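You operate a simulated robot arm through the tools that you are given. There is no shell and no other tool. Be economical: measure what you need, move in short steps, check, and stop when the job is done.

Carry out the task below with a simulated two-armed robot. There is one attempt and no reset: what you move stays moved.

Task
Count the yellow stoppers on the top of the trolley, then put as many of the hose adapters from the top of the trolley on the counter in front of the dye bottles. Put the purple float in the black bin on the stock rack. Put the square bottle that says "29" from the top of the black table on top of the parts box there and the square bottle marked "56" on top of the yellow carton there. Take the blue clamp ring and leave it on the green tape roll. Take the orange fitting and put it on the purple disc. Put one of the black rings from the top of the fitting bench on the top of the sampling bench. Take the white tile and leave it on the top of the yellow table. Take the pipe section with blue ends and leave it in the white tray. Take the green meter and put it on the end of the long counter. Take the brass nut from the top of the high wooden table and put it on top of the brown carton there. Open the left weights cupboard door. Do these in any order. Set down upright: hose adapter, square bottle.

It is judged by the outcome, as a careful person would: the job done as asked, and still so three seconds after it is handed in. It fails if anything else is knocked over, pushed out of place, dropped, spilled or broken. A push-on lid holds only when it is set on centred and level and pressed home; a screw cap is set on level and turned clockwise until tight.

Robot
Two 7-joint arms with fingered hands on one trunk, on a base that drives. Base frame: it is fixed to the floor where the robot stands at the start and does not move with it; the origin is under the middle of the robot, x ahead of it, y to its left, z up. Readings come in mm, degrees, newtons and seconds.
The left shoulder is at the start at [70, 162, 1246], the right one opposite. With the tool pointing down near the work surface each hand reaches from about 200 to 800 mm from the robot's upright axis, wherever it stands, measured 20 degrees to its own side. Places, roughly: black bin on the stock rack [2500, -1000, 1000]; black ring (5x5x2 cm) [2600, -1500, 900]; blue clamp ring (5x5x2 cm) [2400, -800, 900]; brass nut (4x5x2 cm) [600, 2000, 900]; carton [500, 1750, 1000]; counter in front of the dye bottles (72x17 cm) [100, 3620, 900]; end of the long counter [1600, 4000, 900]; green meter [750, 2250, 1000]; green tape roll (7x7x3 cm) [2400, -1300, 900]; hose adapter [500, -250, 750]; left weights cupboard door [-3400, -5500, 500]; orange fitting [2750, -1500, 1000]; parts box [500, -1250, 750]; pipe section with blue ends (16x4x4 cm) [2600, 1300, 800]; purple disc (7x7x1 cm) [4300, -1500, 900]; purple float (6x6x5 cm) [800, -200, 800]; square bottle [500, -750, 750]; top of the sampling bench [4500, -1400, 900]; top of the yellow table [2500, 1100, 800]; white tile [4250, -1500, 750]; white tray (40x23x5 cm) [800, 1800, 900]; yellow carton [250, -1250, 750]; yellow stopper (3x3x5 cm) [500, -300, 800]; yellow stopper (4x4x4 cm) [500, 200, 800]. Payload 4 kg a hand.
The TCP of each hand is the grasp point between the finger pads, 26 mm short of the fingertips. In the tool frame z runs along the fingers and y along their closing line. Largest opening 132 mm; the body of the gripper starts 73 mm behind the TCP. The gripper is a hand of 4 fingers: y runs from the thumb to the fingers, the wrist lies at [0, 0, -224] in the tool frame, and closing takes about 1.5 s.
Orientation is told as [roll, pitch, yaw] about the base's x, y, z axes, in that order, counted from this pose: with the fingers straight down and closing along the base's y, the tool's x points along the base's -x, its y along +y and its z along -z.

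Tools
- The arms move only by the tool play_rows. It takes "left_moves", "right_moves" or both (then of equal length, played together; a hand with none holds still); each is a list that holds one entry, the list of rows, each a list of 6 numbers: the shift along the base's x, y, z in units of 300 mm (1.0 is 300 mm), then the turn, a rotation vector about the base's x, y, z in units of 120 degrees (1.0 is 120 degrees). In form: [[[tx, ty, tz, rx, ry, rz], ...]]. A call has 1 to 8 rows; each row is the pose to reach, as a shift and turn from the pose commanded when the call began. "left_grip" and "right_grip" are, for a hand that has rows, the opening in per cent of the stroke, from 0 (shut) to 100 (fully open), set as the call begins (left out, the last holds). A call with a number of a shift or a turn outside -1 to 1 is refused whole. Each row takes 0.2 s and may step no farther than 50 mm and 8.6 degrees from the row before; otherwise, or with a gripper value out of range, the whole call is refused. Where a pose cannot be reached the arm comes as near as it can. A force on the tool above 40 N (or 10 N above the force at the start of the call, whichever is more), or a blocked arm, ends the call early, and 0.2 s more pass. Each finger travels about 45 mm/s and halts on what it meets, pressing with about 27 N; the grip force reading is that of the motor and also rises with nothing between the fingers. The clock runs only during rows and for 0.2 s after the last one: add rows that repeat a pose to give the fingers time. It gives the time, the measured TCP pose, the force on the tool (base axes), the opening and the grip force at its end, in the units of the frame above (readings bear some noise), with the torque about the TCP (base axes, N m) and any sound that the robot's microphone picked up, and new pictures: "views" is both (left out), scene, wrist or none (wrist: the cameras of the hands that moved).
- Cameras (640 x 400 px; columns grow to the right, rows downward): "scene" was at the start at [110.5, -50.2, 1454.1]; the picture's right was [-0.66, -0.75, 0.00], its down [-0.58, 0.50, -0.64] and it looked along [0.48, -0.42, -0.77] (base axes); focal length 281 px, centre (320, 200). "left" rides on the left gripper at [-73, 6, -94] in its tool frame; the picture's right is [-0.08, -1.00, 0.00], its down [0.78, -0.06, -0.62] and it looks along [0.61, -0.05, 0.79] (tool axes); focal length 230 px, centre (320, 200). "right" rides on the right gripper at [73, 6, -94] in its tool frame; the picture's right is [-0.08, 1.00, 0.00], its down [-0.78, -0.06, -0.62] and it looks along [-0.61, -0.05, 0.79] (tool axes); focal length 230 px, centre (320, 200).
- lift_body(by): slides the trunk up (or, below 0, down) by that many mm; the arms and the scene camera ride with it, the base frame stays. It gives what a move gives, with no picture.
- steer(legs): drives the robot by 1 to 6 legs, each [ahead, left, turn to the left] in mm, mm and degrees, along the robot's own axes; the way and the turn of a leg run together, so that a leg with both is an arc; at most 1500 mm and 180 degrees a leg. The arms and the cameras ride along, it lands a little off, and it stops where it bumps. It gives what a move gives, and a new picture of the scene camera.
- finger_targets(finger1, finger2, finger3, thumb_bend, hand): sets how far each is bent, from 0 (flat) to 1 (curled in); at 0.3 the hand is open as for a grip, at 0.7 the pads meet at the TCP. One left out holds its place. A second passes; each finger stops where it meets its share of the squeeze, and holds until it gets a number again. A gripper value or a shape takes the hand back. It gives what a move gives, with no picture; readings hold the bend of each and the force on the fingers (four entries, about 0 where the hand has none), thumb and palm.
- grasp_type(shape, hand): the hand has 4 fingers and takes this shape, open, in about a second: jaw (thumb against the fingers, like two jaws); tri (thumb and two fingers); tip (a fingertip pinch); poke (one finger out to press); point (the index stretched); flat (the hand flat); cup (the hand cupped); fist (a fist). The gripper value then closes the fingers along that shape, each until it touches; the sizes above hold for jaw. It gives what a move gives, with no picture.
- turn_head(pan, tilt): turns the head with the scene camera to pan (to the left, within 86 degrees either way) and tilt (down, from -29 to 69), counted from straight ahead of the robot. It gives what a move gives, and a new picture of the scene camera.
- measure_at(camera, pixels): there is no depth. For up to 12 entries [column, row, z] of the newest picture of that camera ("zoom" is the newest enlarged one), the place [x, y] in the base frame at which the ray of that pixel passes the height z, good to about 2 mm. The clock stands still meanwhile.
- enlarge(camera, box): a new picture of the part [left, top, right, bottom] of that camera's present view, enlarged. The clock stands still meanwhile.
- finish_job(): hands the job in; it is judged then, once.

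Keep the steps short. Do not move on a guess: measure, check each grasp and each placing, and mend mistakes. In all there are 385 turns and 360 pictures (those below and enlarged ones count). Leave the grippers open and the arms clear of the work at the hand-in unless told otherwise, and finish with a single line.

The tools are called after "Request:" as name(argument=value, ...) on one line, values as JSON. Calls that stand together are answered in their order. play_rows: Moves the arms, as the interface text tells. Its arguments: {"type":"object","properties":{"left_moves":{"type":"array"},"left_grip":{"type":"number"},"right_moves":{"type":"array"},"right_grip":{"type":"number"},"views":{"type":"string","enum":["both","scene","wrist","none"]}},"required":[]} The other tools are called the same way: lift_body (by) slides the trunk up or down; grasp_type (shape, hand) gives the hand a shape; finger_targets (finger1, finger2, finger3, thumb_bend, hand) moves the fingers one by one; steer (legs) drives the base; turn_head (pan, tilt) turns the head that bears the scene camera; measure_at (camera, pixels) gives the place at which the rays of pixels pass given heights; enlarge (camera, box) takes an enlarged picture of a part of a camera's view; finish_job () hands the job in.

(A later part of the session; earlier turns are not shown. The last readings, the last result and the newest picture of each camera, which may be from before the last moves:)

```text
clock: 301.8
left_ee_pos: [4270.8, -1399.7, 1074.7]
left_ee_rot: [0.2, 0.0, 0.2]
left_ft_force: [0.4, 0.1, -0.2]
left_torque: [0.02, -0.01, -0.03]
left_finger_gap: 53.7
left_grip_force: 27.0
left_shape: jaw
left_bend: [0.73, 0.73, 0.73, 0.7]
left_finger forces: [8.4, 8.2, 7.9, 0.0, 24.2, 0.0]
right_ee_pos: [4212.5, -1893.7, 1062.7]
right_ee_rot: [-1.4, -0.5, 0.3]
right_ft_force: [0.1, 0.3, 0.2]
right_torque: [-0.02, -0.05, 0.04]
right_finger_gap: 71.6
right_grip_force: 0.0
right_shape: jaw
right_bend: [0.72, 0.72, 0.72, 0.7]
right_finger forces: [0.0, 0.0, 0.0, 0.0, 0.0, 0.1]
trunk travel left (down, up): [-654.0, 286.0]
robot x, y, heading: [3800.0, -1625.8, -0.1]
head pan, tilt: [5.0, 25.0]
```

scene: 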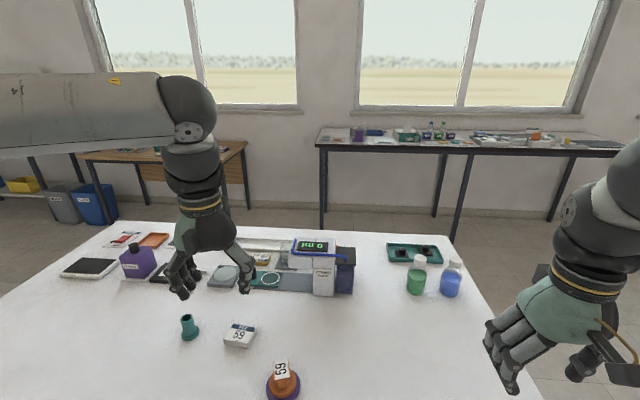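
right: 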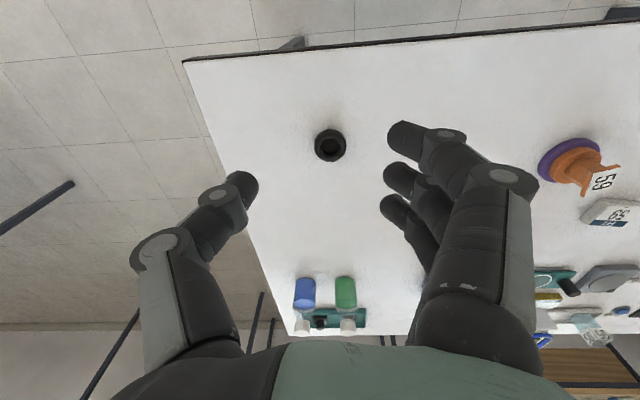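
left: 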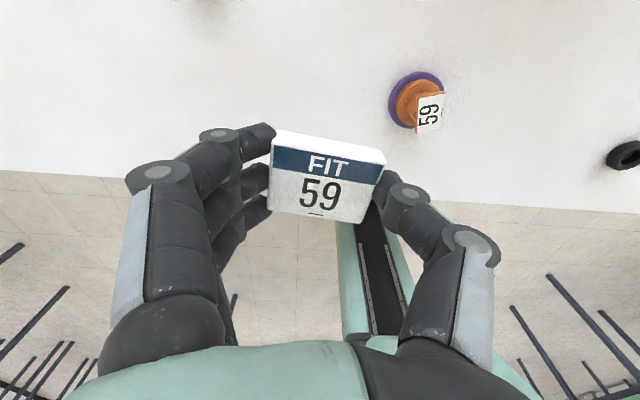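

A firm hold on the tile. I drive back toward the yellow table and turn to face +y.

Request:
steer(legs=[[-500, 0, 0], [0, 1450, 0], [0, 0, 90]])

Request:
turn_head(pan=35, tilt=20)

```text
clock: 315.3
left_ee_pos: [3068.7, 290.2, 1074.1]
left_ee_rot: [0.1, 0.0, 89.9]
left_ft_force: [-0.1, 0.5, -1.2]
left_torque: [0.02, 0.01, 0.02]
left_finger_gap: 53.7
left_grip_force: 26.9
left_shape: jaw
left_bend: [0.73, 0.73, 0.73, 0.7]
left_finger forces: [8.5, 8.2, 7.7, 0.1, 24.1, 0.0]
right_ee_pos: [3561.3, 226.9, 1061.5]
right_ee_rot: [-1.5, -0.3, 89.9]
right_ft_force: [0.2, 0.6, -0.2]
right_torque: [0.0, 0.01, -0.01]
right_finger_gap: 71.9
right_grip_force: 0.0
right_shape: jaw
right_bend: [0.72, 0.72, 0.72, 0.7]
right_finger forces: [0.0, 0.0, 0.0, 0.0, 0.0, 0.0]
trunk travel left (down, up): [-654.0, 286.0]
robot x, y, heading: [3296.5, -186.5, 89.6]
head pan, tilt: [5.0, 25.0]
```

scene: 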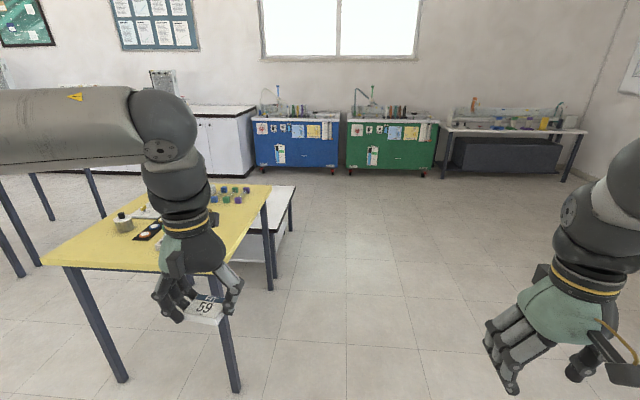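

```text
clock: 316.2
left_ee_pos: [3070.0, 288.6, 1073.4]
left_ee_rot: [0.2, 0.0, 89.9]
left_ft_force: [0.0, 0.3, -0.6]
left_torque: [0.05, -0.01, 0.0]
left_finger_gap: 53.6
left_grip_force: 26.9
left_shape: jaw
left_bend: [0.73, 0.73, 0.73, 0.7]
left_finger forces: [8.6, 8.4, 7.7, 0.0, 24.2, 0.0]
right_ee_pos: [3560.8, 226.8, 1061.9]
right_ee_rot: [-1.5, -0.4, 89.9]
right_ft_force: [-0.3, -0.2, -0.8]
right_torque: [0.02, 0.01, 0.05]
right_finger_gap: 72.0
right_grip_force: 0.0
right_shape: jaw
right_bend: [0.72, 0.72, 0.72, 0.7]
right_finger forces: [0.0, 0.0, 0.0, 0.1, 0.0, 0.0]
trunk travel left (down, up): [-654.0, 286.0]
robot x, y, heading: [3295.6, -186.5, 89.7]
head pan, tilt: [35.0, 20.0]
```

scene: 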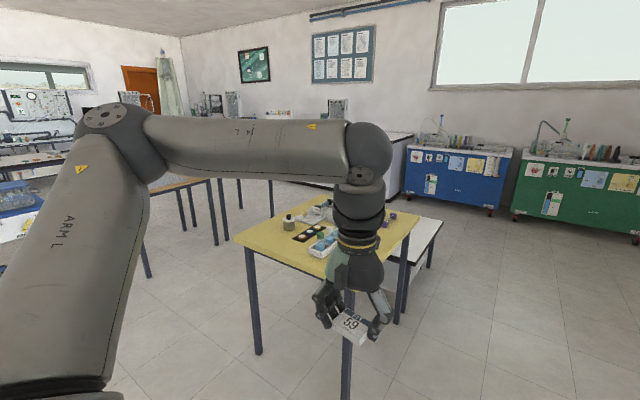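

Request:
measure_at(camera="scene", pixels=[[236, 238, 770], [290, 268, 770], [418, 215, 770], [258, 355, 0], [347, 398, 0], [145, 278, 0], [400, 322, 0]])

Request:
enlarge(camera="scene", box=[220, 180, 430, 300])

```text
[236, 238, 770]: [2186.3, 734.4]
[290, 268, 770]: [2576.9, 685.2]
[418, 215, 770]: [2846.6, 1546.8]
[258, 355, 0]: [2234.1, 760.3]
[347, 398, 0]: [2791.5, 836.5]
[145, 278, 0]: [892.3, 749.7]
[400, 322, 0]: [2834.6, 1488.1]
```

```text
3.05 times, centred on (325, 240) of scene
```

zoom: 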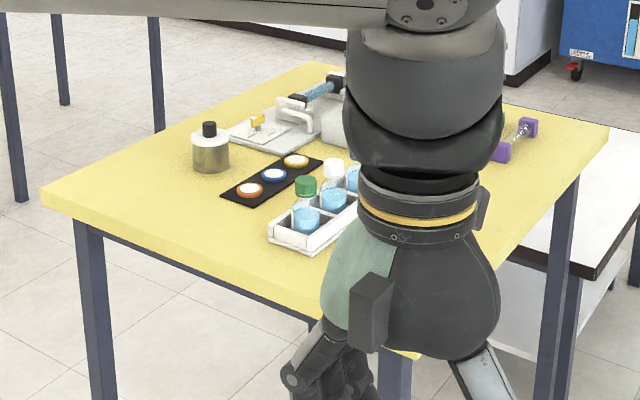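

Yellow table top spans about x 2190–2840, y 715–1530. The tile can go on its free front-left area (≈2290,815). I drive there.

Request:
steer(legs=[[0, 770, 0], [400, 0, 0]])

Request:
lift_body(by=-80)

Request:
turn_head(pan=0, tilt=45)

```text
clock: 322.5
left_ee_pos: [2290.7, 685.1, 1074.8]
left_ee_rot: [0.1, 0.0, 90.3]
left_ft_force: [0.2, 0.6, -0.7]
left_torque: [0.03, -0.01, 0.02]
left_finger_gap: 53.6
left_grip_force: 27.1
left_shape: jaw
left_bend: [0.73, 0.73, 0.73, 0.7]
left_finger forces: [8.5, 8.3, 7.7, 0.0, 24.1, 0.0]
right_ee_pos: [2781.9, 626.3, 1061.4]
right_ee_rot: [-1.4, -0.5, 90.3]
right_ft_force: [0.0, 0.6, -0.4]
right_torque: [0.0, -0.01, 0.01]
right_finger_gap: 71.8
right_grip_force: 0.1
right_shape: jaw
right_bend: [0.72, 0.72, 0.72, 0.7]
right_finger forces: [0.1, 0.0, 0.0, 0.0, 0.0, 0.0]
trunk travel left (down, up): [-654.0, 286.0]
robot x, y, heading: [2515.8, 218.6, 90.1]
head pan, tilt: [35.0, 20.0]
```

scene: 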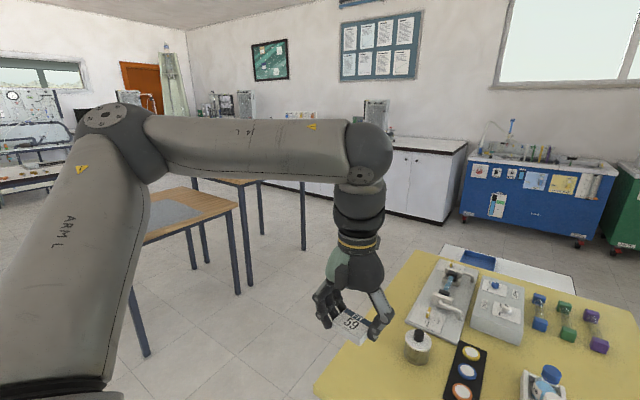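

```text
clock: 323.7
left_ee_pos: [2291.5, 686.3, 993.6]
left_ee_rot: [0.4, 0.0, 90.3]
left_ft_force: [1.3, 0.3, 0.4]
left_torque: [0.01, 0.0, -0.01]
left_finger_gap: 53.7
left_grip_force: 26.9
left_shape: jaw
left_bend: [0.73, 0.73, 0.73, 0.7]
left_finger forces: [8.5, 8.3, 7.6, 0.0, 24.1, 0.0]
right_ee_pos: [2781.6, 626.9, 983.5]
right_ee_rot: [-1.5, -0.4, 90.2]
right_ft_force: [0.1, 0.7, -1.2]
right_torque: [-0.03, -0.04, 0.0]
right_finger_gap: 71.9
right_grip_force: 0.0
right_shape: jaw
right_bend: [0.72, 0.72, 0.72, 0.7]
right_finger forces: [0.0, 0.0, 0.0, 0.0, 0.0, 0.0]
trunk travel left (down, up): [-574.0, 366.0]
robot x, y, heading: [2518.9, 215.8, 90.2]
head pan, tilt: [35.0, 20.0]
```

```text
clock: 324.7
left_ee_pos: [2291.0, 686.0, 993.3]
left_ee_rot: [0.2, 0.1, 90.4]
left_ft_force: [-0.2, 0.9, 0.3]
left_torque: [0.02, 0.0, 0.02]
left_finger_gap: 53.9
left_grip_force: 26.7
left_shape: jaw
left_bend: [0.73, 0.73, 0.73, 0.7]
left_finger forces: [8.5, 8.2, 7.7, 0.0, 24.1, 0.0]
right_ee_pos: [2782.4, 627.6, 981.6]
right_ee_rot: [-1.5, -0.4, 90.3]
right_ft_force: [-0.6, 0.5, -0.7]
right_torque: [0.01, 0.02, 0.0]
right_finger_gap: 71.7
right_grip_force: 0.0
right_shape: jaw
right_bend: [0.72, 0.72, 0.72, 0.7]
right_finger forces: [0.0, 0.0, 0.1, 0.0, 0.1, 0.0]
trunk travel left (down, up): [-574.0, 366.0]
robot x, y, heading: [2520.3, 213.0, 89.7]
head pan, tilt: [0.0, 45.0]
```

scene: 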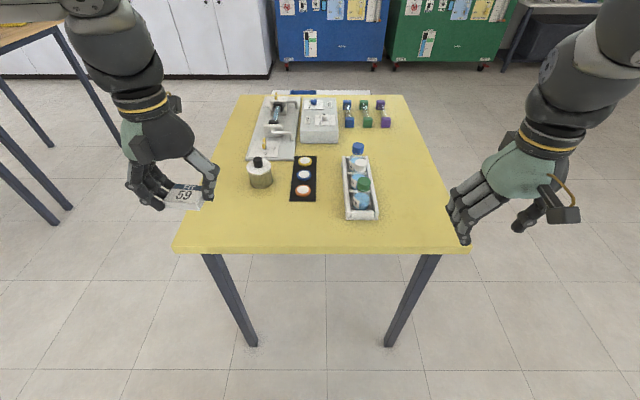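

Request:
measure_at(camera="scene", pixels=[[178, 250, 770], [463, 252, 770], [240, 96, 770], [225, 215, 770], [260, 187, 770], [348, 104, 790], [349, 123, 790], [366, 123, 790], [300, 200, 770]])

Request:
enlarge(camera="scene", box=[240, 85, 410, 190])

```text
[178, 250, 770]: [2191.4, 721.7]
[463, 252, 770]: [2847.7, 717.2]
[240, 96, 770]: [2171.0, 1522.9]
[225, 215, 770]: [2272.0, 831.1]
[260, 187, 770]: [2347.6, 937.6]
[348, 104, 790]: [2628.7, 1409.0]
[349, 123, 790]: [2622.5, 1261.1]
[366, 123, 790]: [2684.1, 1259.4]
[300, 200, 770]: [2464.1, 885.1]
```

```text
3.76 times, centred on (325, 138) of scene
```

zoom: 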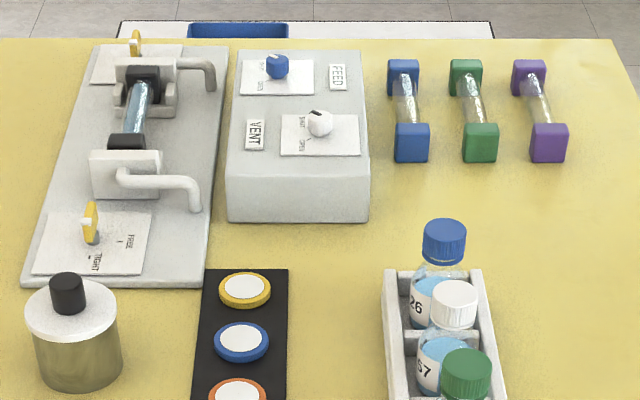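

The blue-ended pipe lies at x≈2625, y 1261–1409, next to the green one. First the tile: I move it over (2272,815) and lower it.

Request:
play_rows(left_moves=[[[-0.02, 0.12, -0.05, 0, 0, 0], [-0.04, 0.25, -0.12, 0, 0, 0], [-0.06, 0.38, -0.2, 0, 0, 0], [-0.06, 0.44, -0.34, 0, 0, 0], [-0.06, 0.44, -0.48, 0, 0, 0], [-0.06, 0.44, -0.57, 0, 0, 0]]], views="wrist")

```text
clock: 326.1
left_ee_pos: [2272.0, 818.5, 823.1]
left_ee_rot: [0.3, 0.0, 90.1]
left_ft_force: [-0.8, -0.2, -1.0]
left_torque: [0.01, 0.01, 0.01]
left_finger_gap: 53.6
left_grip_force: 27.1
left_shape: jaw
left_bend: [0.73, 0.73, 0.73, 0.7]
left_finger forces: [8.6, 8.4, 7.7, 0.0, 24.1, 0.1]
right_ee_pos: [2782.7, 627.9, 981.9]
right_ee_rot: [-1.5, -0.4, 90.4]
right_ft_force: [-0.5, 0.2, 0.0]
right_torque: [-0.02, -0.01, 0.0]
right_finger_gap: 72.1
right_grip_force: 0.1
right_shape: jaw
right_bend: [0.72, 0.72, 0.72, 0.7]
right_finger forces: [0.0, 0.0, 0.0, 0.0, 0.0, 0.1]
trunk travel left (down, up): [-574.0, 366.0]
robot x, y, heading: [2518.1, 212.1, 90.0]
head pan, tilt: [0.0, 45.0]
```

left: 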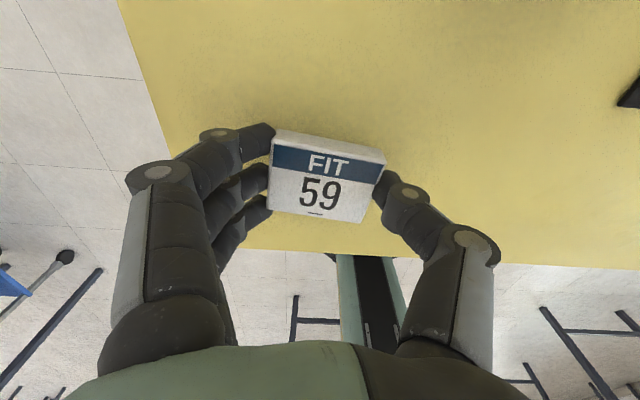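

Clear area. I lower slowly to contact.

Request:
play_rows(left_moves=[[[0, 0, -0.03, 0, 0, 0], [0, 0, -0.05, 0, 0, 0], [0, 0, -0.065, 0, 0, 0], [0, 0, -0.08, 0, 0, 0], [0, 0, -0.095, 0, 0, 0], [0, 0, -0.11, 0, 0, 0]]], views="none")

```text
clock: 327.2
left_ee_pos: [2273.1, 820.2, 806.6]
left_ee_rot: [0.1, -0.7, 90.5]
left_ft_force: [-0.4, -7.1, 21.9]
left_torque: [-0.32, 0.4, 0.13]
left_finger_gap: 54.2
left_grip_force: 27.2
left_shape: jaw
left_bend: [0.74, 0.74, 0.74, 0.7]
left_finger forces: [13.6, 15.8, 16.4, 0.0, 30.9, 0.0]
right_ee_pos: [2782.6, 625.4, 982.9]
right_ee_rot: [-1.3, -0.5, 90.4]
right_ft_force: [-0.9, 0.0, 0.9]
right_torque: [-0.01, -0.02, 0.03]
right_finger_gap: 71.9
right_grip_force: 0.0
right_shape: jaw
right_bend: [0.72, 0.72, 0.72, 0.7]
right_finger forces: [0.1, 0.0, 0.0, 0.0, 0.0, 0.0]
trunk travel left (down, up): [-574.0, 366.0]
robot x, y, heading: [2516.5, 212.6, 90.3]
head pan, tilt: [0.0, 45.0]
stopped in row 5 (left hand): the force on the tool passed its limit at 44 N (the readings are from after the stop); the commanded pose is now the measured one
```

Contact (table ≈780). I relieve, open, rise; and at the same time test the right hand's yaw −90 reach.

Request:
play_rows(left_moves=[[[0, 0, 0.008, 0, 0, 0], [0, 0, 0.008, 0, 0, 0], [0, 0, 0.008, 0, 0, 0], [0, 0, 0.008, 0, 0, 0], [0, 0, 0.008, 0, 0, 0]]], left_grip=75, views="none")

Request:
play_rows(left_moves=[[[0, 0, 0.1, 0, 0, 0], [0, 0, 0.25, 0, 0, 0], [0, 0, 0.4, 0, 0, 0], [0, -0.1, 0.52, 0, 0, 0], [0, -0.2, 0.6, 0, 0, 0], [0, -0.3, 0.65, 0, 0, 0], [0, -0.3, 0.65, 0, 0, 0], [0, -0.3, 0.65, 0, 0, 0]]], right_moves=[[[0, 0, 0, 0, 0, -0.07], [0, 0, 0, 0, 0, -0.14], [0, 0, 0, 0, 0, -0.21], [0, 0, 0, 0, 0, -0.28], [0, 0, 0, 0, 0, -0.35], [0, 0, 0, 0, 0, -0.42], [0, 0, 0, 0, 0, -0.49], [0, 0, 0, 0, 0, -0.56]]], views="scene")

```text
clock: 328.4
left_ee_pos: [2273.1, 819.4, 806.2]
left_ee_rot: [0.2, -0.7, 90.4]
left_ft_force: [4.3, 1.6, 14.0]
left_torque: [-0.31, 0.62, 0.07]
left_finger_gap: 96.0
left_grip_force: 0.1
left_shape: jaw
left_bend: [0.64, 0.64, 0.71, 0.6]
left_finger forces: [0.0, 0.1, 13.9, 0.0, 0.1, 0.0]
right_ee_pos: [2783.2, 626.7, 982.0]
right_ee_rot: [-1.3, -0.5, 90.3]
right_ft_force: [-0.7, 0.1, -0.2]
right_torque: [0.01, 0.0, -0.01]
right_finger_gap: 71.7
right_grip_force: 0.2
right_shape: jaw
right_bend: [0.72, 0.72, 0.72, 0.7]
right_finger forces: [0.0, 0.1, 0.0, 0.0, 0.0, 0.1]
trunk travel left (down, up): [-574.0, 366.0]
robot x, y, heading: [2519.5, 213.5, 90.3]
head pan, tilt: [0.0, 45.0]
```

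```text
clock: 330.2
left_ee_pos: [2272.3, 731.4, 998.6]
left_ee_rot: [0.1, -0.4, 90.4]
left_ft_force: [-0.1, -0.3, 1.0]
left_torque: [0.01, 0.01, -0.01]
left_finger_gap: 98.9
left_grip_force: 0.0
left_shape: jaw
left_bend: [0.64, 0.64, 0.64, 0.6]
left_finger forces: [0.0, 0.0, 0.1, 0.0, 0.1, 0.1]
right_ee_pos: [2781.4, 627.7, 981.2]
right_ee_rot: [-1.3, -0.5, 23.0]
right_ft_force: [-1.0, -0.2, 0.3]
right_torque: [-0.02, -0.01, -0.01]
right_finger_gap: 71.8
right_grip_force: 0.1
right_shape: jaw
right_bend: [0.72, 0.72, 0.72, 0.7]
right_finger forces: [0.0, 0.0, 0.0, 0.0, 0.0, 0.0]
trunk travel left (down, up): [-574.0, 366.0]
robot x, y, heading: [2517.6, 211.4, 90.1]
head pan, tilt: [0.0, 45.0]
```

scene: 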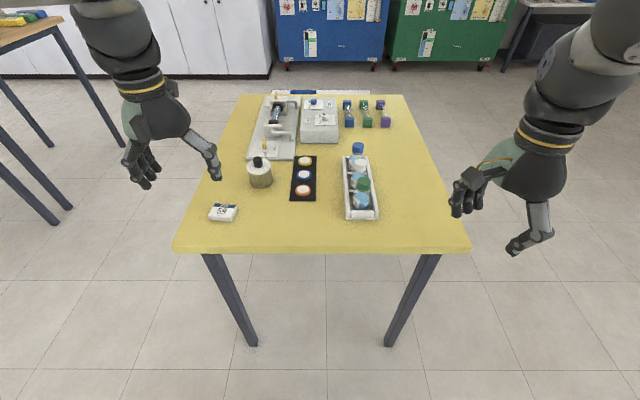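

The tile lies on the yellow table. I go on with the reach test: yaw to −90 and extend forward.

Request:
play_rows(right_moves=[[[0, 0.1, 0, 0, 0, -0.07], [0, 0.2, 0, 0, 0, -0.14], [0, 0.3, 0, 0, 0, -0.19], [0, 0.42, 0, 0, 0, -0.19], [0, 0.54, 0, 0, 0, -0.19]]], views="none")

```text
clock: 331.4
left_ee_pos: [2272.8, 731.4, 999.1]
left_ee_rot: [0.3, -0.4, 90.4]
left_ft_force: [0.1, -0.3, 0.5]
left_torque: [0.01, 0.01, 0.0]
left_finger_gap: 98.8
left_grip_force: 0.0
left_shape: jaw
left_bend: [0.64, 0.64, 0.64, 0.6]
left_finger forces: [0.0, 0.0, 0.1, 0.0, 0.0, 0.0]
right_ee_pos: [2788.0, 780.4, 975.5]
right_ee_rot: [-1.1, -0.2, 0.2]
right_ft_force: [-0.1, -1.2, 0.6]
right_torque: [0.0, 0.04, 0.0]
right_finger_gap: 71.7
right_grip_force: 0.0
right_shape: jaw
right_bend: [0.72, 0.72, 0.72, 0.7]
right_finger forces: [0.0, 0.1, 0.0, 0.0, 0.0, 0.0]
right hand out of reach, approached as far as the arm can: row 5
trunk travel left (down, up): [-574.0, 366.0]
robot x, y, heading: [2517.2, 216.1, 90.4]
head pan, tilt: [0.0, 45.0]
```

The right hand reaches well at yaw −90. I go round to the table's right side, facing −x, so it can straddle the pipe's tube.

Request:
steer(legs=[[-100, 0, 0], [0, -665, 0], [960, 0, 0], [0, 0, 90]])

Request:
turn_head(pan=-15, tilt=50)

```text
clock: 344.2
left_ee_pos: [2660.2, 813.8, 999.9]
left_ee_rot: [0.1, -0.5, -179.4]
left_ft_force: [-0.2, -0.6, -0.1]
left_torque: [0.01, 0.0, 0.05]
left_finger_gap: 98.7
left_grip_force: 0.0
left_shape: jaw
left_bend: [0.64, 0.64, 0.64, 0.6]
left_finger forces: [0.0, 0.1, 0.0, 0.1, 0.1, 0.0]
right_ee_pos: [2609.7, 1328.2, 975.5]
right_ee_rot: [-1.1, -0.3, 90.3]
right_ft_force: [-0.3, 0.1, -0.2]
right_torque: [0.02, 0.01, 0.01]
right_finger_gap: 72.0
right_grip_force: 0.0
right_shape: jaw
right_bend: [0.72, 0.72, 0.72, 0.7]
right_finger forces: [0.0, 0.0, 0.1, 0.0, 0.0, 0.0]
trunk travel left (down, up): [-574.0, 366.0]
robot x, y, heading: [3177.0, 1060.6, -179.8]
head pan, tilt: [0.0, 45.0]
```

scene: 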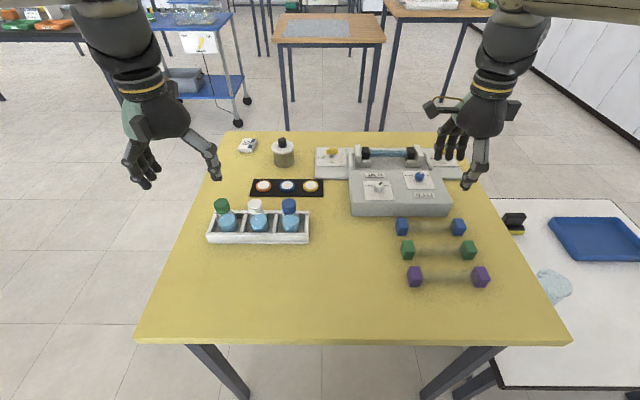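

```text
clock: 344.9
left_ee_pos: [2659.8, 813.6, 998.6]
left_ee_rot: [0.1, -0.5, -179.4]
left_ft_force: [-0.9, -0.4, -0.7]
left_torque: [-0.01, 0.04, -0.01]
left_finger_gap: 98.9
left_grip_force: 0.1
left_shape: jaw
left_bend: [0.64, 0.64, 0.64, 0.6]
left_finger forces: [0.0, 0.0, 0.0, 0.0, 0.0, 0.0]
right_ee_pos: [2608.3, 1327.9, 976.9]
right_ee_rot: [-1.1, -0.1, 90.5]
right_ft_force: [0.4, 0.0, -0.1]
right_torque: [0.03, 0.0, 0.0]
right_finger_gap: 71.9
right_grip_force: 0.0
right_shape: jaw
right_bend: [0.72, 0.72, 0.72, 0.7]
right_finger forces: [0.0, 0.0, 0.0, 0.0, 0.1, 0.1]
trunk travel left (down, up): [-574.0, 366.0]
robot x, y, heading: [3176.6, 1059.1, -180.0]
head pan, tilt: [-15.0, 50.0]
```

scene: 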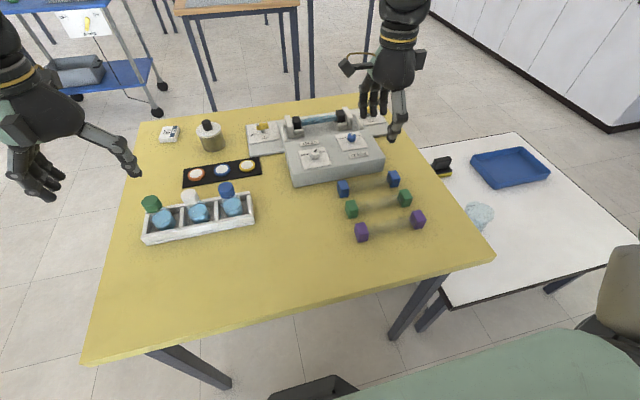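

Request:
measure_at(camera="scene", pixels=[[343, 195, 780], [393, 186, 780], [343, 183, 818], [393, 173, 818], [368, 184, 800], [385, 178, 780], [297, 187, 780], [351, 216, 780]])

Request:
play_rows(right_moves=[[[0.02, 0, -0.1, 0, 0, 0]]], right_grip=45, views="wrist")

```text
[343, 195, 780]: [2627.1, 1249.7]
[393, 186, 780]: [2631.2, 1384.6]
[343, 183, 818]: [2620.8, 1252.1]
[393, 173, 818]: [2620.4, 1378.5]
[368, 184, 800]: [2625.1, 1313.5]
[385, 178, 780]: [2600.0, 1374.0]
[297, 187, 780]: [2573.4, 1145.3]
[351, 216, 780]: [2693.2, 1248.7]
```

```text
clock: 345.4
left_ee_pos: [2659.9, 814.4, 999.7]
left_ee_rot: [0.2, -0.5, -179.4]
left_ft_force: [0.1, 1.0, 0.3]
left_torque: [-0.02, 0.02, 0.01]
left_finger_gap: 98.8
left_grip_force: 0.0
left_shape: jaw
left_bend: [0.64, 0.64, 0.64, 0.6]
left_finger forces: [0.0, 0.1, 0.0, 0.1, 0.0, 0.0]
right_ee_pos: [2614.4, 1327.3, 944.8]
right_ee_rot: [-1.2, -0.2, 90.5]
right_ft_force: [-0.4, 0.0, 0.2]
right_torque: [0.0, -0.04, 0.03]
right_finger_gap: 60.0
right_grip_force: 0.1
right_shape: jaw
right_bend: [0.73, 0.73, 0.73, 0.7]
right_finger forces: [0.0, 0.0, 0.0, 0.0, 0.1, 0.0]
trunk travel left (down, up): [-574.0, 366.0]
robot x, y, heading: [3175.5, 1062.6, -179.8]
head pan, tilt: [-15.0, 50.0]
```

right: 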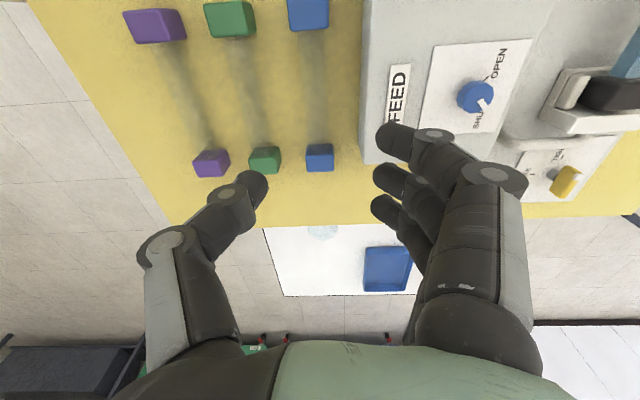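

Request:
measure_at(camera="right", pixels=[[319, 148, 818], [306, 149, 818], [334, 149, 818], [308, 22, 818], [363, 160, 780], [363, 130, 820], [370, 20, 830], [264, 150, 818]])

Request:
enlarge(camera="right", box=[180, 0, 420, 190])

```text
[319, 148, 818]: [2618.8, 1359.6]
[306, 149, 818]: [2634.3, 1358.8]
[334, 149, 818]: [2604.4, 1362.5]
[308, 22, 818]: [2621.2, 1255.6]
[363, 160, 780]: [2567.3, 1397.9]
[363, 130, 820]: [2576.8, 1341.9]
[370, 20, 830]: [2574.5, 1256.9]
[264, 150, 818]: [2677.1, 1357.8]
```

```text
2.11 times, centred on (300, 95) of right
```

zoom: 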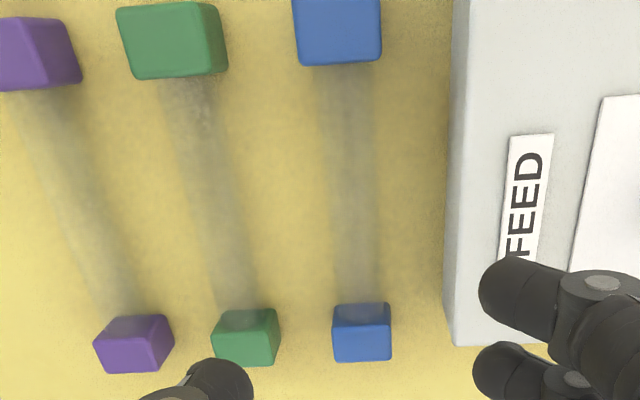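

Room enough: tube centre x≈2619, box edge 2575, green tube 48 mm away. I set a narrow opening and lower over the tube's middle.

Request:
play_rows(right_moves=[[[0.017, -0.03, -0.1, 0, 0, 0], [0.017, -0.03, -0.22, 0, 0, 0], [0.017, -0.03, -0.33, 0, 0, 0]]], right_grip=38, views="wrist")

```text
clock: 346.1
left_ee_pos: [2660.8, 814.7, 998.6]
left_ee_rot: [0.2, -0.5, -179.4]
left_ft_force: [-0.5, 0.6, 0.8]
left_torque: [0.0, 0.02, 0.01]
left_finger_gap: 98.7
left_grip_force: 0.0
left_shape: jaw
left_bend: [0.64, 0.64, 0.64, 0.6]
left_finger forces: [0.0, 0.0, 0.1, 0.0, 0.1, 0.0]
right_ee_pos: [2620.1, 1321.1, 846.3]
right_ee_rot: [-1.1, -0.2, 90.5]
right_ft_force: [0.1, 0.8, 0.9]
right_torque: [0.01, 0.0, 0.0]
right_finger_gap: 49.8
right_grip_force: 0.1
right_shape: jaw
right_bend: [0.74, 0.74, 0.74, 0.7]
right_finger forces: [0.3, 0.3, 0.4, 0.0, 0.0, 0.0]
trunk travel left (down, up): [-574.0, 366.0]
robot x, y, heading: [3176.8, 1062.9, -179.6]
head pan, tilt: [-15.0, 50.0]
```

right: 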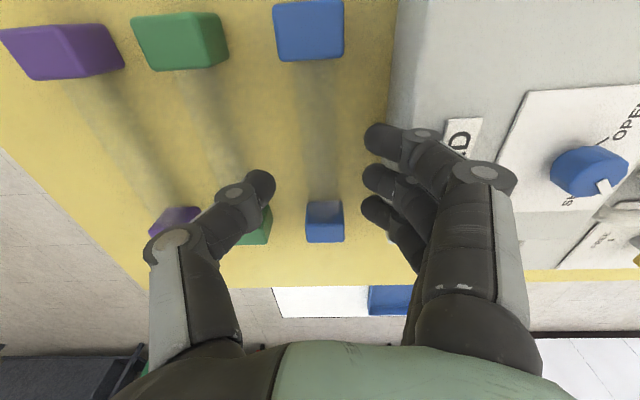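

Request:
play_rows(right_moves=[[[0.003, 0, -0.05, 0, 0, 0], [0.003, 0, -0.1, 0, 0, 0], [0.003, 0, -0.115, 0, 0, 0]]], views="wrist")

```text
clock: 346.6
left_ee_pos: [2662.2, 814.2, 1000.3]
left_ee_rot: [0.1, -0.7, -179.6]
left_ft_force: [0.2, 0.8, 0.2]
left_torque: [0.0, -0.01, -0.03]
left_finger_gap: 99.0
left_grip_force: 0.0
left_shape: jaw
left_bend: [0.64, 0.64, 0.64, 0.6]
left_finger forces: [0.0, 0.1, 0.1, 0.0, 0.1, 0.1]
right_ee_pos: [2620.2, 1318.0, 839.1]
right_ee_rot: [-0.3, -0.1, 90.4]
right_ft_force: [15.5, -1.2, 28.1]
right_torque: [-0.03, 1.07, 0.04]
right_finger_gap: 46.5
right_grip_force: 0.1
right_shape: jaw
right_bend: [0.75, 0.75, 0.75, 0.7]
right_finger forces: [11.5, 10.9, 10.4, 0.0, 0.0, 0.0]
trunk travel left (down, up): [-574.0, 366.0]
robot x, y, heading: [3174.4, 1064.3, -179.5]
head pan, tilt: [-15.0, 50.0]
stopped in row 2 (right hand): the force on the tool passed its limit at 51 N (the readings are from after the stop); the commanded pose is now the measured one
```

right: 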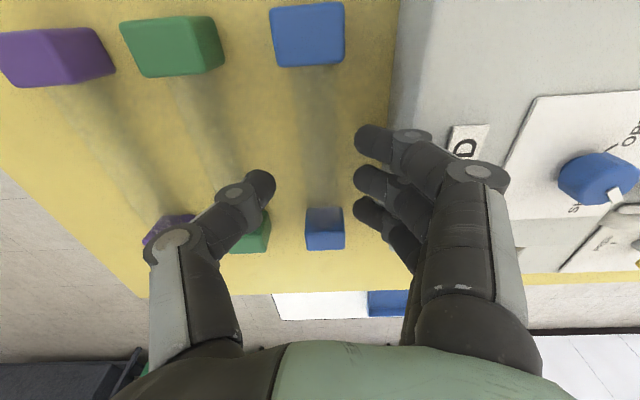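

The fingers' outer side meets the tall box's edge. I lift, lean the hand 20° toward the robot so the fingers come in steeper, and try again.

Request:
play_rows(right_moves=[[[0.01, 0, 0.1, 0, 0, 0], [0.02, 0, 0.12, 0, 0.06, 0], [0.025, 0.01, 0.12, 0, 0.12, 0], [0.03, 0.01, 0.12, 0, 0.18, 0], [0.03, 0.01, 0.06, 0, 0.18, 0]]], right_grip=40, views="both")

```text
clock: 347.8
left_ee_pos: [2659.6, 814.4, 998.5]
left_ee_rot: [0.2, -0.4, -179.3]
left_ft_force: [0.3, 0.0, 0.4]
left_torque: [-0.01, -0.04, 0.01]
left_finger_gap: 98.6
left_grip_force: 0.0
left_shape: jaw
left_bend: [0.64, 0.64, 0.64, 0.6]
left_finger forces: [0.0, 0.1, 0.0, 0.0, 0.0, 0.0]
right_ee_pos: [2626.4, 1321.6, 852.0]
right_ee_rot: [21.1, -0.3, 90.1]
right_ft_force: [-0.1, 0.5, -0.1]
right_torque: [0.02, -0.02, -0.01]
right_finger_gap: 52.3
right_grip_force: 0.1
right_shape: jaw
right_bend: [0.73, 0.73, 0.73, 0.7]
right_finger forces: [0.1, 0.0, 0.0, 0.1, 0.1, 0.1]
trunk travel left (down, up): [-574.0, 366.0]
robot x, y, heading: [3176.1, 1063.7, -179.6]
head pan, tilt: [-15.0, 50.0]
```

scene: 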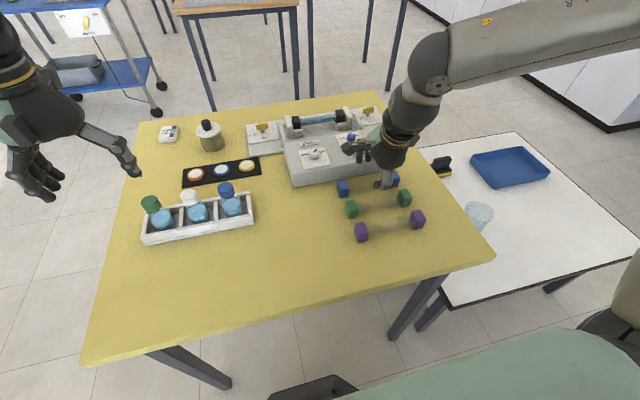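
right: 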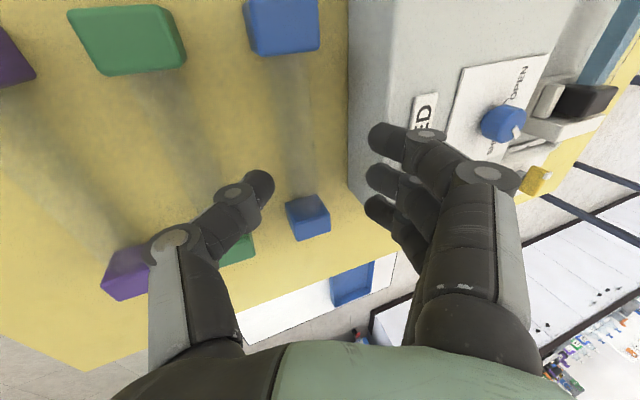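

Request:
play_rows(right_moves=[[[0.04, 0, 0.0, 0, 0, 0], [0.04, 0, 0.0, 0, 0, 0], [0.045, 0, -0.04, 0, 0, 0], [0.045, 0, -0.08, 0, 0, 0]]], right_grip=30, views="wrist")

```text
clock: 348.8
left_ee_pos: [2660.2, 813.7, 998.1]
left_ee_rot: [0.1, -0.5, -179.4]
left_ft_force: [-0.1, -0.2, -0.3]
left_torque: [0.0, 0.01, -0.02]
left_finger_gap: 98.7
left_grip_force: 0.0
left_shape: jaw
left_bend: [0.64, 0.64, 0.64, 0.6]
left_finger forces: [0.0, 0.0, 0.0, 0.1, 0.1, 0.0]
right_ee_pos: [2640.3, 1322.4, 829.3]
right_ee_rot: [21.1, -0.4, 90.3]
right_ft_force: [-0.7, -0.7, 0.1]
right_torque: [-0.01, -0.02, -0.04]
right_finger_gap: 39.7
right_grip_force: 0.0
right_shape: jaw
right_bend: [0.73, 0.73, 0.73, 0.7]
right_finger forces: [0.0, 0.1, 0.1, 0.0, 0.1, 0.1]
trunk travel left (down, up): [-574.0, 366.0]
robot x, y, heading: [3176.5, 1060.2, -179.6]
head pan, tilt: [-15.0, 50.0]
```

right: 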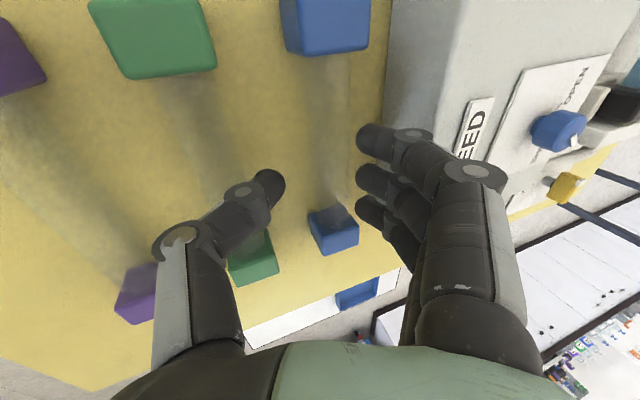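

Request:
play_rows(right_moves=[[[-0.005, 0, -0.03, 0, 0, 0], [-0.01, 0, -0.05, 0, 0, 0]]], views="wrist")

```text
clock: 349.4
left_ee_pos: [2660.5, 813.7, 999.6]
left_ee_rot: [0.1, -0.4, -179.4]
left_ft_force: [0.5, -0.2, -0.4]
left_torque: [0.02, 0.02, 0.0]
left_finger_gap: 98.4
left_grip_force: 0.1
left_shape: jaw
left_bend: [0.64, 0.64, 0.64, 0.6]
left_finger forces: [0.1, 0.0, 0.0, 0.0, 0.0, 0.0]
right_ee_pos: [2636.8, 1321.4, 816.7]
right_ee_rot: [21.3, -0.4, 90.4]
right_ft_force: [-3.7, 0.1, 12.0]
right_torque: [0.02, -0.53, 0.0]
right_finger_gap: 37.1
right_grip_force: 0.1
right_shape: jaw
right_bend: [0.73, 0.73, 0.73, 0.7]
right_finger forces: [0.0, 0.1, 0.1, 0.1, 12.5, 0.1]
trunk travel left (down, up): [-574.0, 366.0]
robot x, y, heading: [3172.2, 1059.4, -179.6]
head pan, tilt: [-15.0, 50.0]
```

right: 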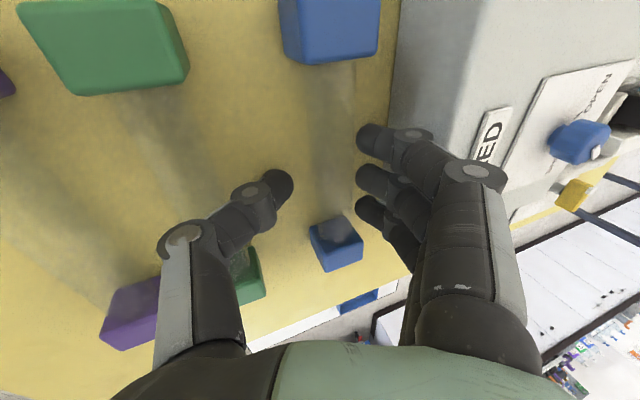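

The thumb touches the table; the tube is between thumb and fingers. I raise 3 mm and close.

Request:
play_rows(right_moves=[[[0, 0, 0.012, 0, 0, 0], [0, 0, 0.012, 0, 0, 0], [0, 0, 0.012, 0, 0, 0], [0, 0, 0.012, 0, 0, 0], [0, 0, 0.012, 0, 0, 0], [0, 0, 0.012, 0, 0, 0]]], right_grip=0, views="wrist")

```text
clock: 350.8
left_ee_pos: [2659.1, 814.8, 998.9]
left_ee_rot: [0.1, -0.5, -179.4]
left_ft_force: [-0.1, -0.8, 0.1]
left_torque: [-0.01, -0.02, 0.03]
left_finger_gap: 98.7
left_grip_force: 0.0
left_shape: jaw
left_bend: [0.64, 0.64, 0.64, 0.6]
left_finger forces: [0.0, 0.0, 0.0, 0.0, 0.0, 0.0]
right_ee_pos: [2638.0, 1322.2, 818.3]
right_ee_rot: [21.1, -0.3, 90.4]
right_ft_force: [-0.2, -0.4, -0.7]
right_torque: [-0.02, 0.01, -0.03]
right_finger_gap: 21.3
right_grip_force: 26.8
right_shape: jaw
right_bend: [0.73, 0.73, 0.73, 0.71]
right_finger forces: [6.5, 7.3, 7.2, 0.0, 21.3, 0.1]
trunk travel left (down, up): [-574.0, 366.0]
robot x, y, heading: [3177.1, 1062.4, -179.8]
head pan, tilt: [-15.0, 50.0]
```

right: 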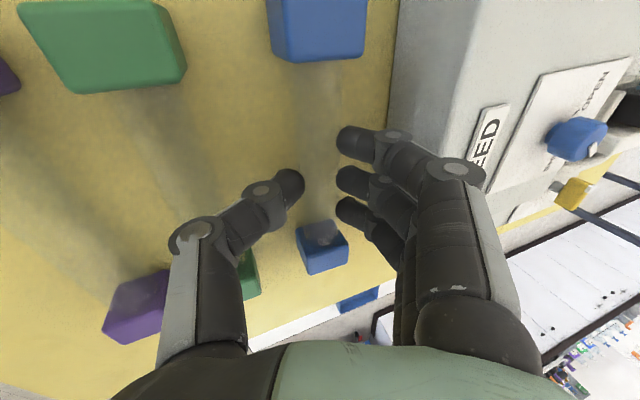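

Gripped on the tube by all fingers (gap 21). I lift straight up.

Request:
play_rows(right_moves=[[[0.0, 0, 0.05, 0, 0, 0], [0.0, 0, 0.16, 0, 0, 0], [0.0, 0, 0.3, 0, 0, 0], [0.05, 0, 0.44, 0, 0, 0], [0.1, 0, 0.56, 0, 0, 0]]], views="both")

```text
clock: 352.0
left_ee_pos: [2660.9, 814.5, 999.8]
left_ee_rot: [0.1, -0.6, -179.4]
left_ft_force: [-1.1, 0.2, -1.5]
left_torque: [0.01, 0.03, 0.0]
left_finger_gap: 98.7
left_grip_force: 0.0
left_shape: jaw
left_bend: [0.64, 0.64, 0.64, 0.6]
left_finger forces: [0.0, 0.1, 0.0, 0.0, 0.1, 0.1]
right_ee_pos: [2668.9, 1323.3, 987.2]
right_ee_rot: [21.1, -0.4, 90.2]
right_ft_force: [0.1, 0.3, -1.1]
right_torque: [0.01, 0.02, -0.03]
right_finger_gap: 21.2
right_grip_force: 26.7
right_shape: jaw
right_bend: [0.73, 0.73, 0.73, 0.71]
right_finger forces: [6.5, 7.1, 7.2, 0.0, 21.2, 0.0]
trunk travel left (down, up): [-574.0, 366.0]
robot x, y, heading: [3177.9, 1062.9, -179.5]
head pan, tilt: [-15.0, 50.0]
```

scene: 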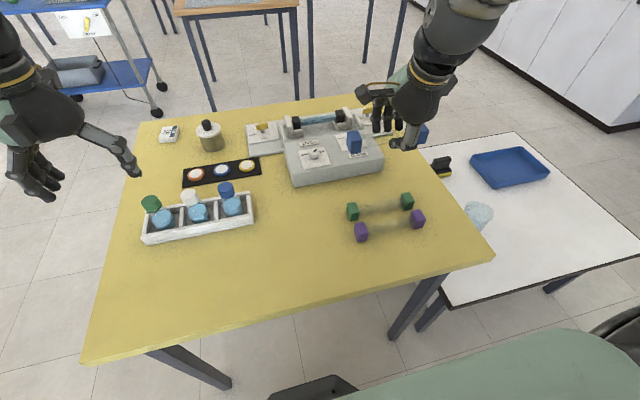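
right: 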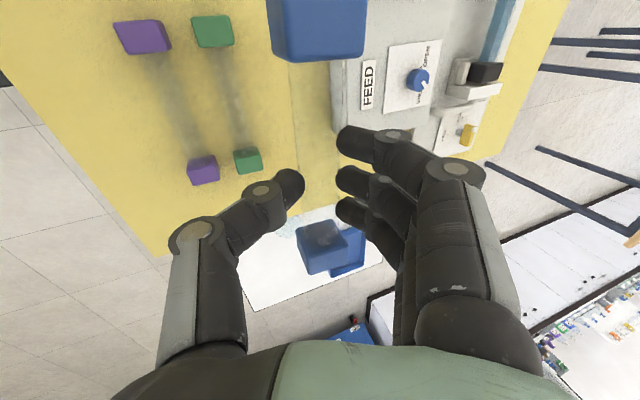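

The pipe is lifted. Now I check where the wooden tables stand for the way to the white tray.

Request:
turn_head(pan=-10, tilt=22)

```text
clock: 352.9
left_ee_pos: [2659.5, 814.3, 998.8]
left_ee_rot: [0.1, -0.5, -179.4]
left_ft_force: [0.5, -0.4, -0.6]
left_torque: [0.02, 0.0, 0.01]
left_finger_gap: 98.5
left_grip_force: 0.0
left_shape: jaw
left_bend: [0.64, 0.64, 0.64, 0.6]
left_finger forces: [0.1, 0.1, 0.1, 0.0, 0.0, 0.2]
right_ee_pos: [2667.2, 1322.7, 985.2]
right_ee_rot: [21.1, -0.3, 90.2]
right_ft_force: [-0.3, 0.3, -0.2]
right_torque: [0.01, -0.02, -0.02]
right_finger_gap: 21.3
right_grip_force: 27.7
right_shape: jaw
right_bend: [0.73, 0.73, 0.73, 0.71]
right_finger forces: [6.4, 7.2, 7.3, 0.0, 21.3, 0.1]
trunk travel left (down, up): [-574.0, 366.0]
robot x, y, heading: [3177.1, 1061.4, -179.7]
head pan, tilt: [-10.0, 22.0]
```

scene: 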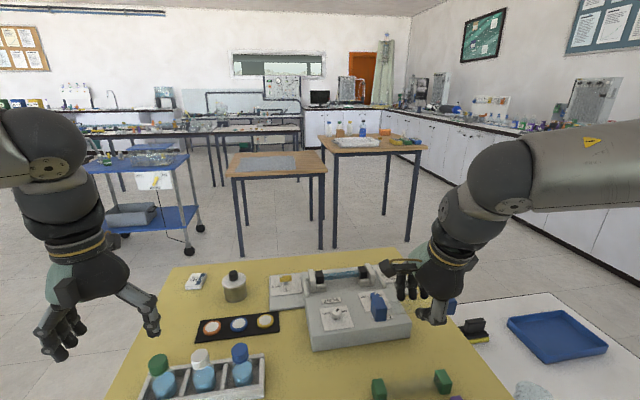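

Request:
measure_at(camera="scene", pixels=[[336, 250, 0], [408, 241, 0], [242, 256, 0], [322, 249, 0], [326, 152, 870], [430, 150, 870], [228, 178, 770], [358, 143, 890], [405, 140, 890]])

Request:
enlarge(camera="scene", box=[310, 110, 440, 170])

```text
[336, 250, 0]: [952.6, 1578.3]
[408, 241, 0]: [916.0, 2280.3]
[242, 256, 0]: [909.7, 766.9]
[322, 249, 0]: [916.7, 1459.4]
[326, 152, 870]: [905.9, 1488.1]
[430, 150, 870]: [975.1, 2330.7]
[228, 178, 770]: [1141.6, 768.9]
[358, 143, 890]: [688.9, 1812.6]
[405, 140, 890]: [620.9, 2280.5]
```

```text
4.92 times, centred on (375, 140) of scene
```

zoom: 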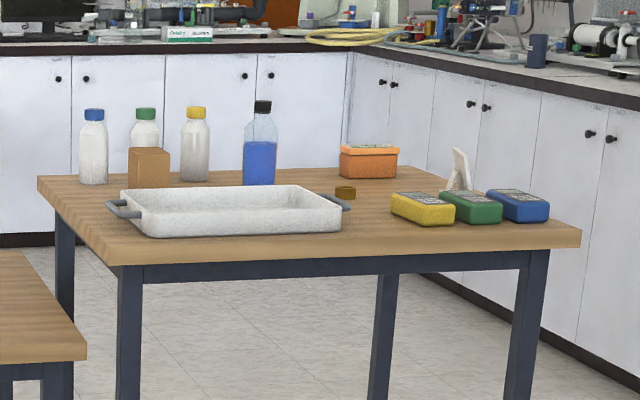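

The tray stands near the front edge of the high wooden table (edge x≈960, y 1540–2330). I drive round to it.

Request:
steer(legs=[[0, 770, 0], [1400, 0, 0], [270, 0, 0], [0, -1270, 0]])

Request:
turn_head(pan=-15, tilt=42)

```text
clock: 371.1
left_ee_pos: [985.9, 1295.9, 998.5]
left_ee_rot: [0.1, -0.5, -179.4]
left_ft_force: [-1.4, -0.1, -0.2]
left_torque: [0.0, -0.02, -0.01]
left_finger_gap: 98.7
left_grip_force: 0.1
left_shape: jaw
left_bend: [0.64, 0.64, 0.64, 0.6]
left_finger forces: [0.0, 0.0, 0.1, 0.1, 0.0, 0.0]
right_ee_pos: [994.5, 1803.5, 985.4]
right_ee_rot: [21.1, -0.3, 89.9]
right_ft_force: [-0.1, -0.5, -1.0]
right_torque: [-0.01, 0.02, 0.03]
right_finger_gap: 21.3
right_grip_force: 26.5
right_shape: jaw
right_bend: [0.73, 0.73, 0.73, 0.71]
right_finger forces: [6.4, 7.2, 7.3, 0.1, 21.1, 0.1]
trunk travel left (down, up): [-574.0, 366.0]
robot x, y, heading: [1501.8, 1541.9, -180.1]
head pan, tilt: [-10.0, 22.0]
```

scene: 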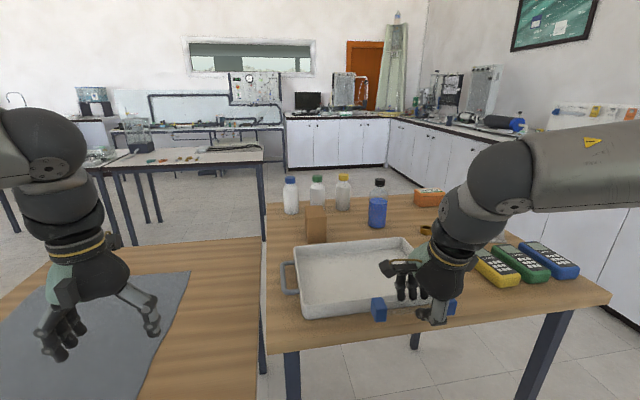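

```text
clock: 372.0
left_ee_pos: [986.2, 1295.8, 1000.1]
left_ee_rot: [0.0, -0.4, -179.7]
left_ft_force: [0.1, -0.1, 0.1]
left_torque: [0.02, -0.02, -0.04]
left_finger_gap: 98.7
left_grip_force: 0.0
left_shape: jaw
left_bend: [0.64, 0.64, 0.64, 0.6]
left_finger forces: [0.0, 0.0, 0.0, 0.0, 0.0, 0.1]
right_ee_pos: [995.0, 1804.3, 985.5]
right_ee_rot: [21.0, -0.3, 89.9]
right_ft_force: [-0.3, 0.2, -1.2]
right_torque: [0.03, -0.01, 0.02]
right_finger_gap: 21.2
right_grip_force: 27.0
right_shape: jaw
right_bend: [0.73, 0.73, 0.73, 0.71]
right_finger forces: [6.4, 7.1, 7.3, 0.1, 21.1, 0.0]
trunk travel left (down, up): [-574.0, 366.0]
robot x, y, heading: [1502.5, 1541.0, -180.2]
head pan, tilt: [-15.0, 42.0]
```

scene: 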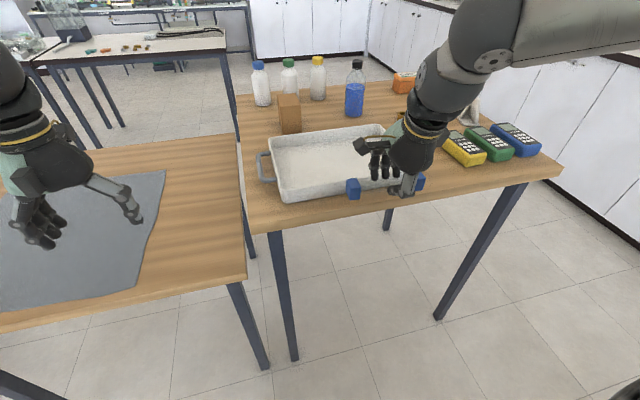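

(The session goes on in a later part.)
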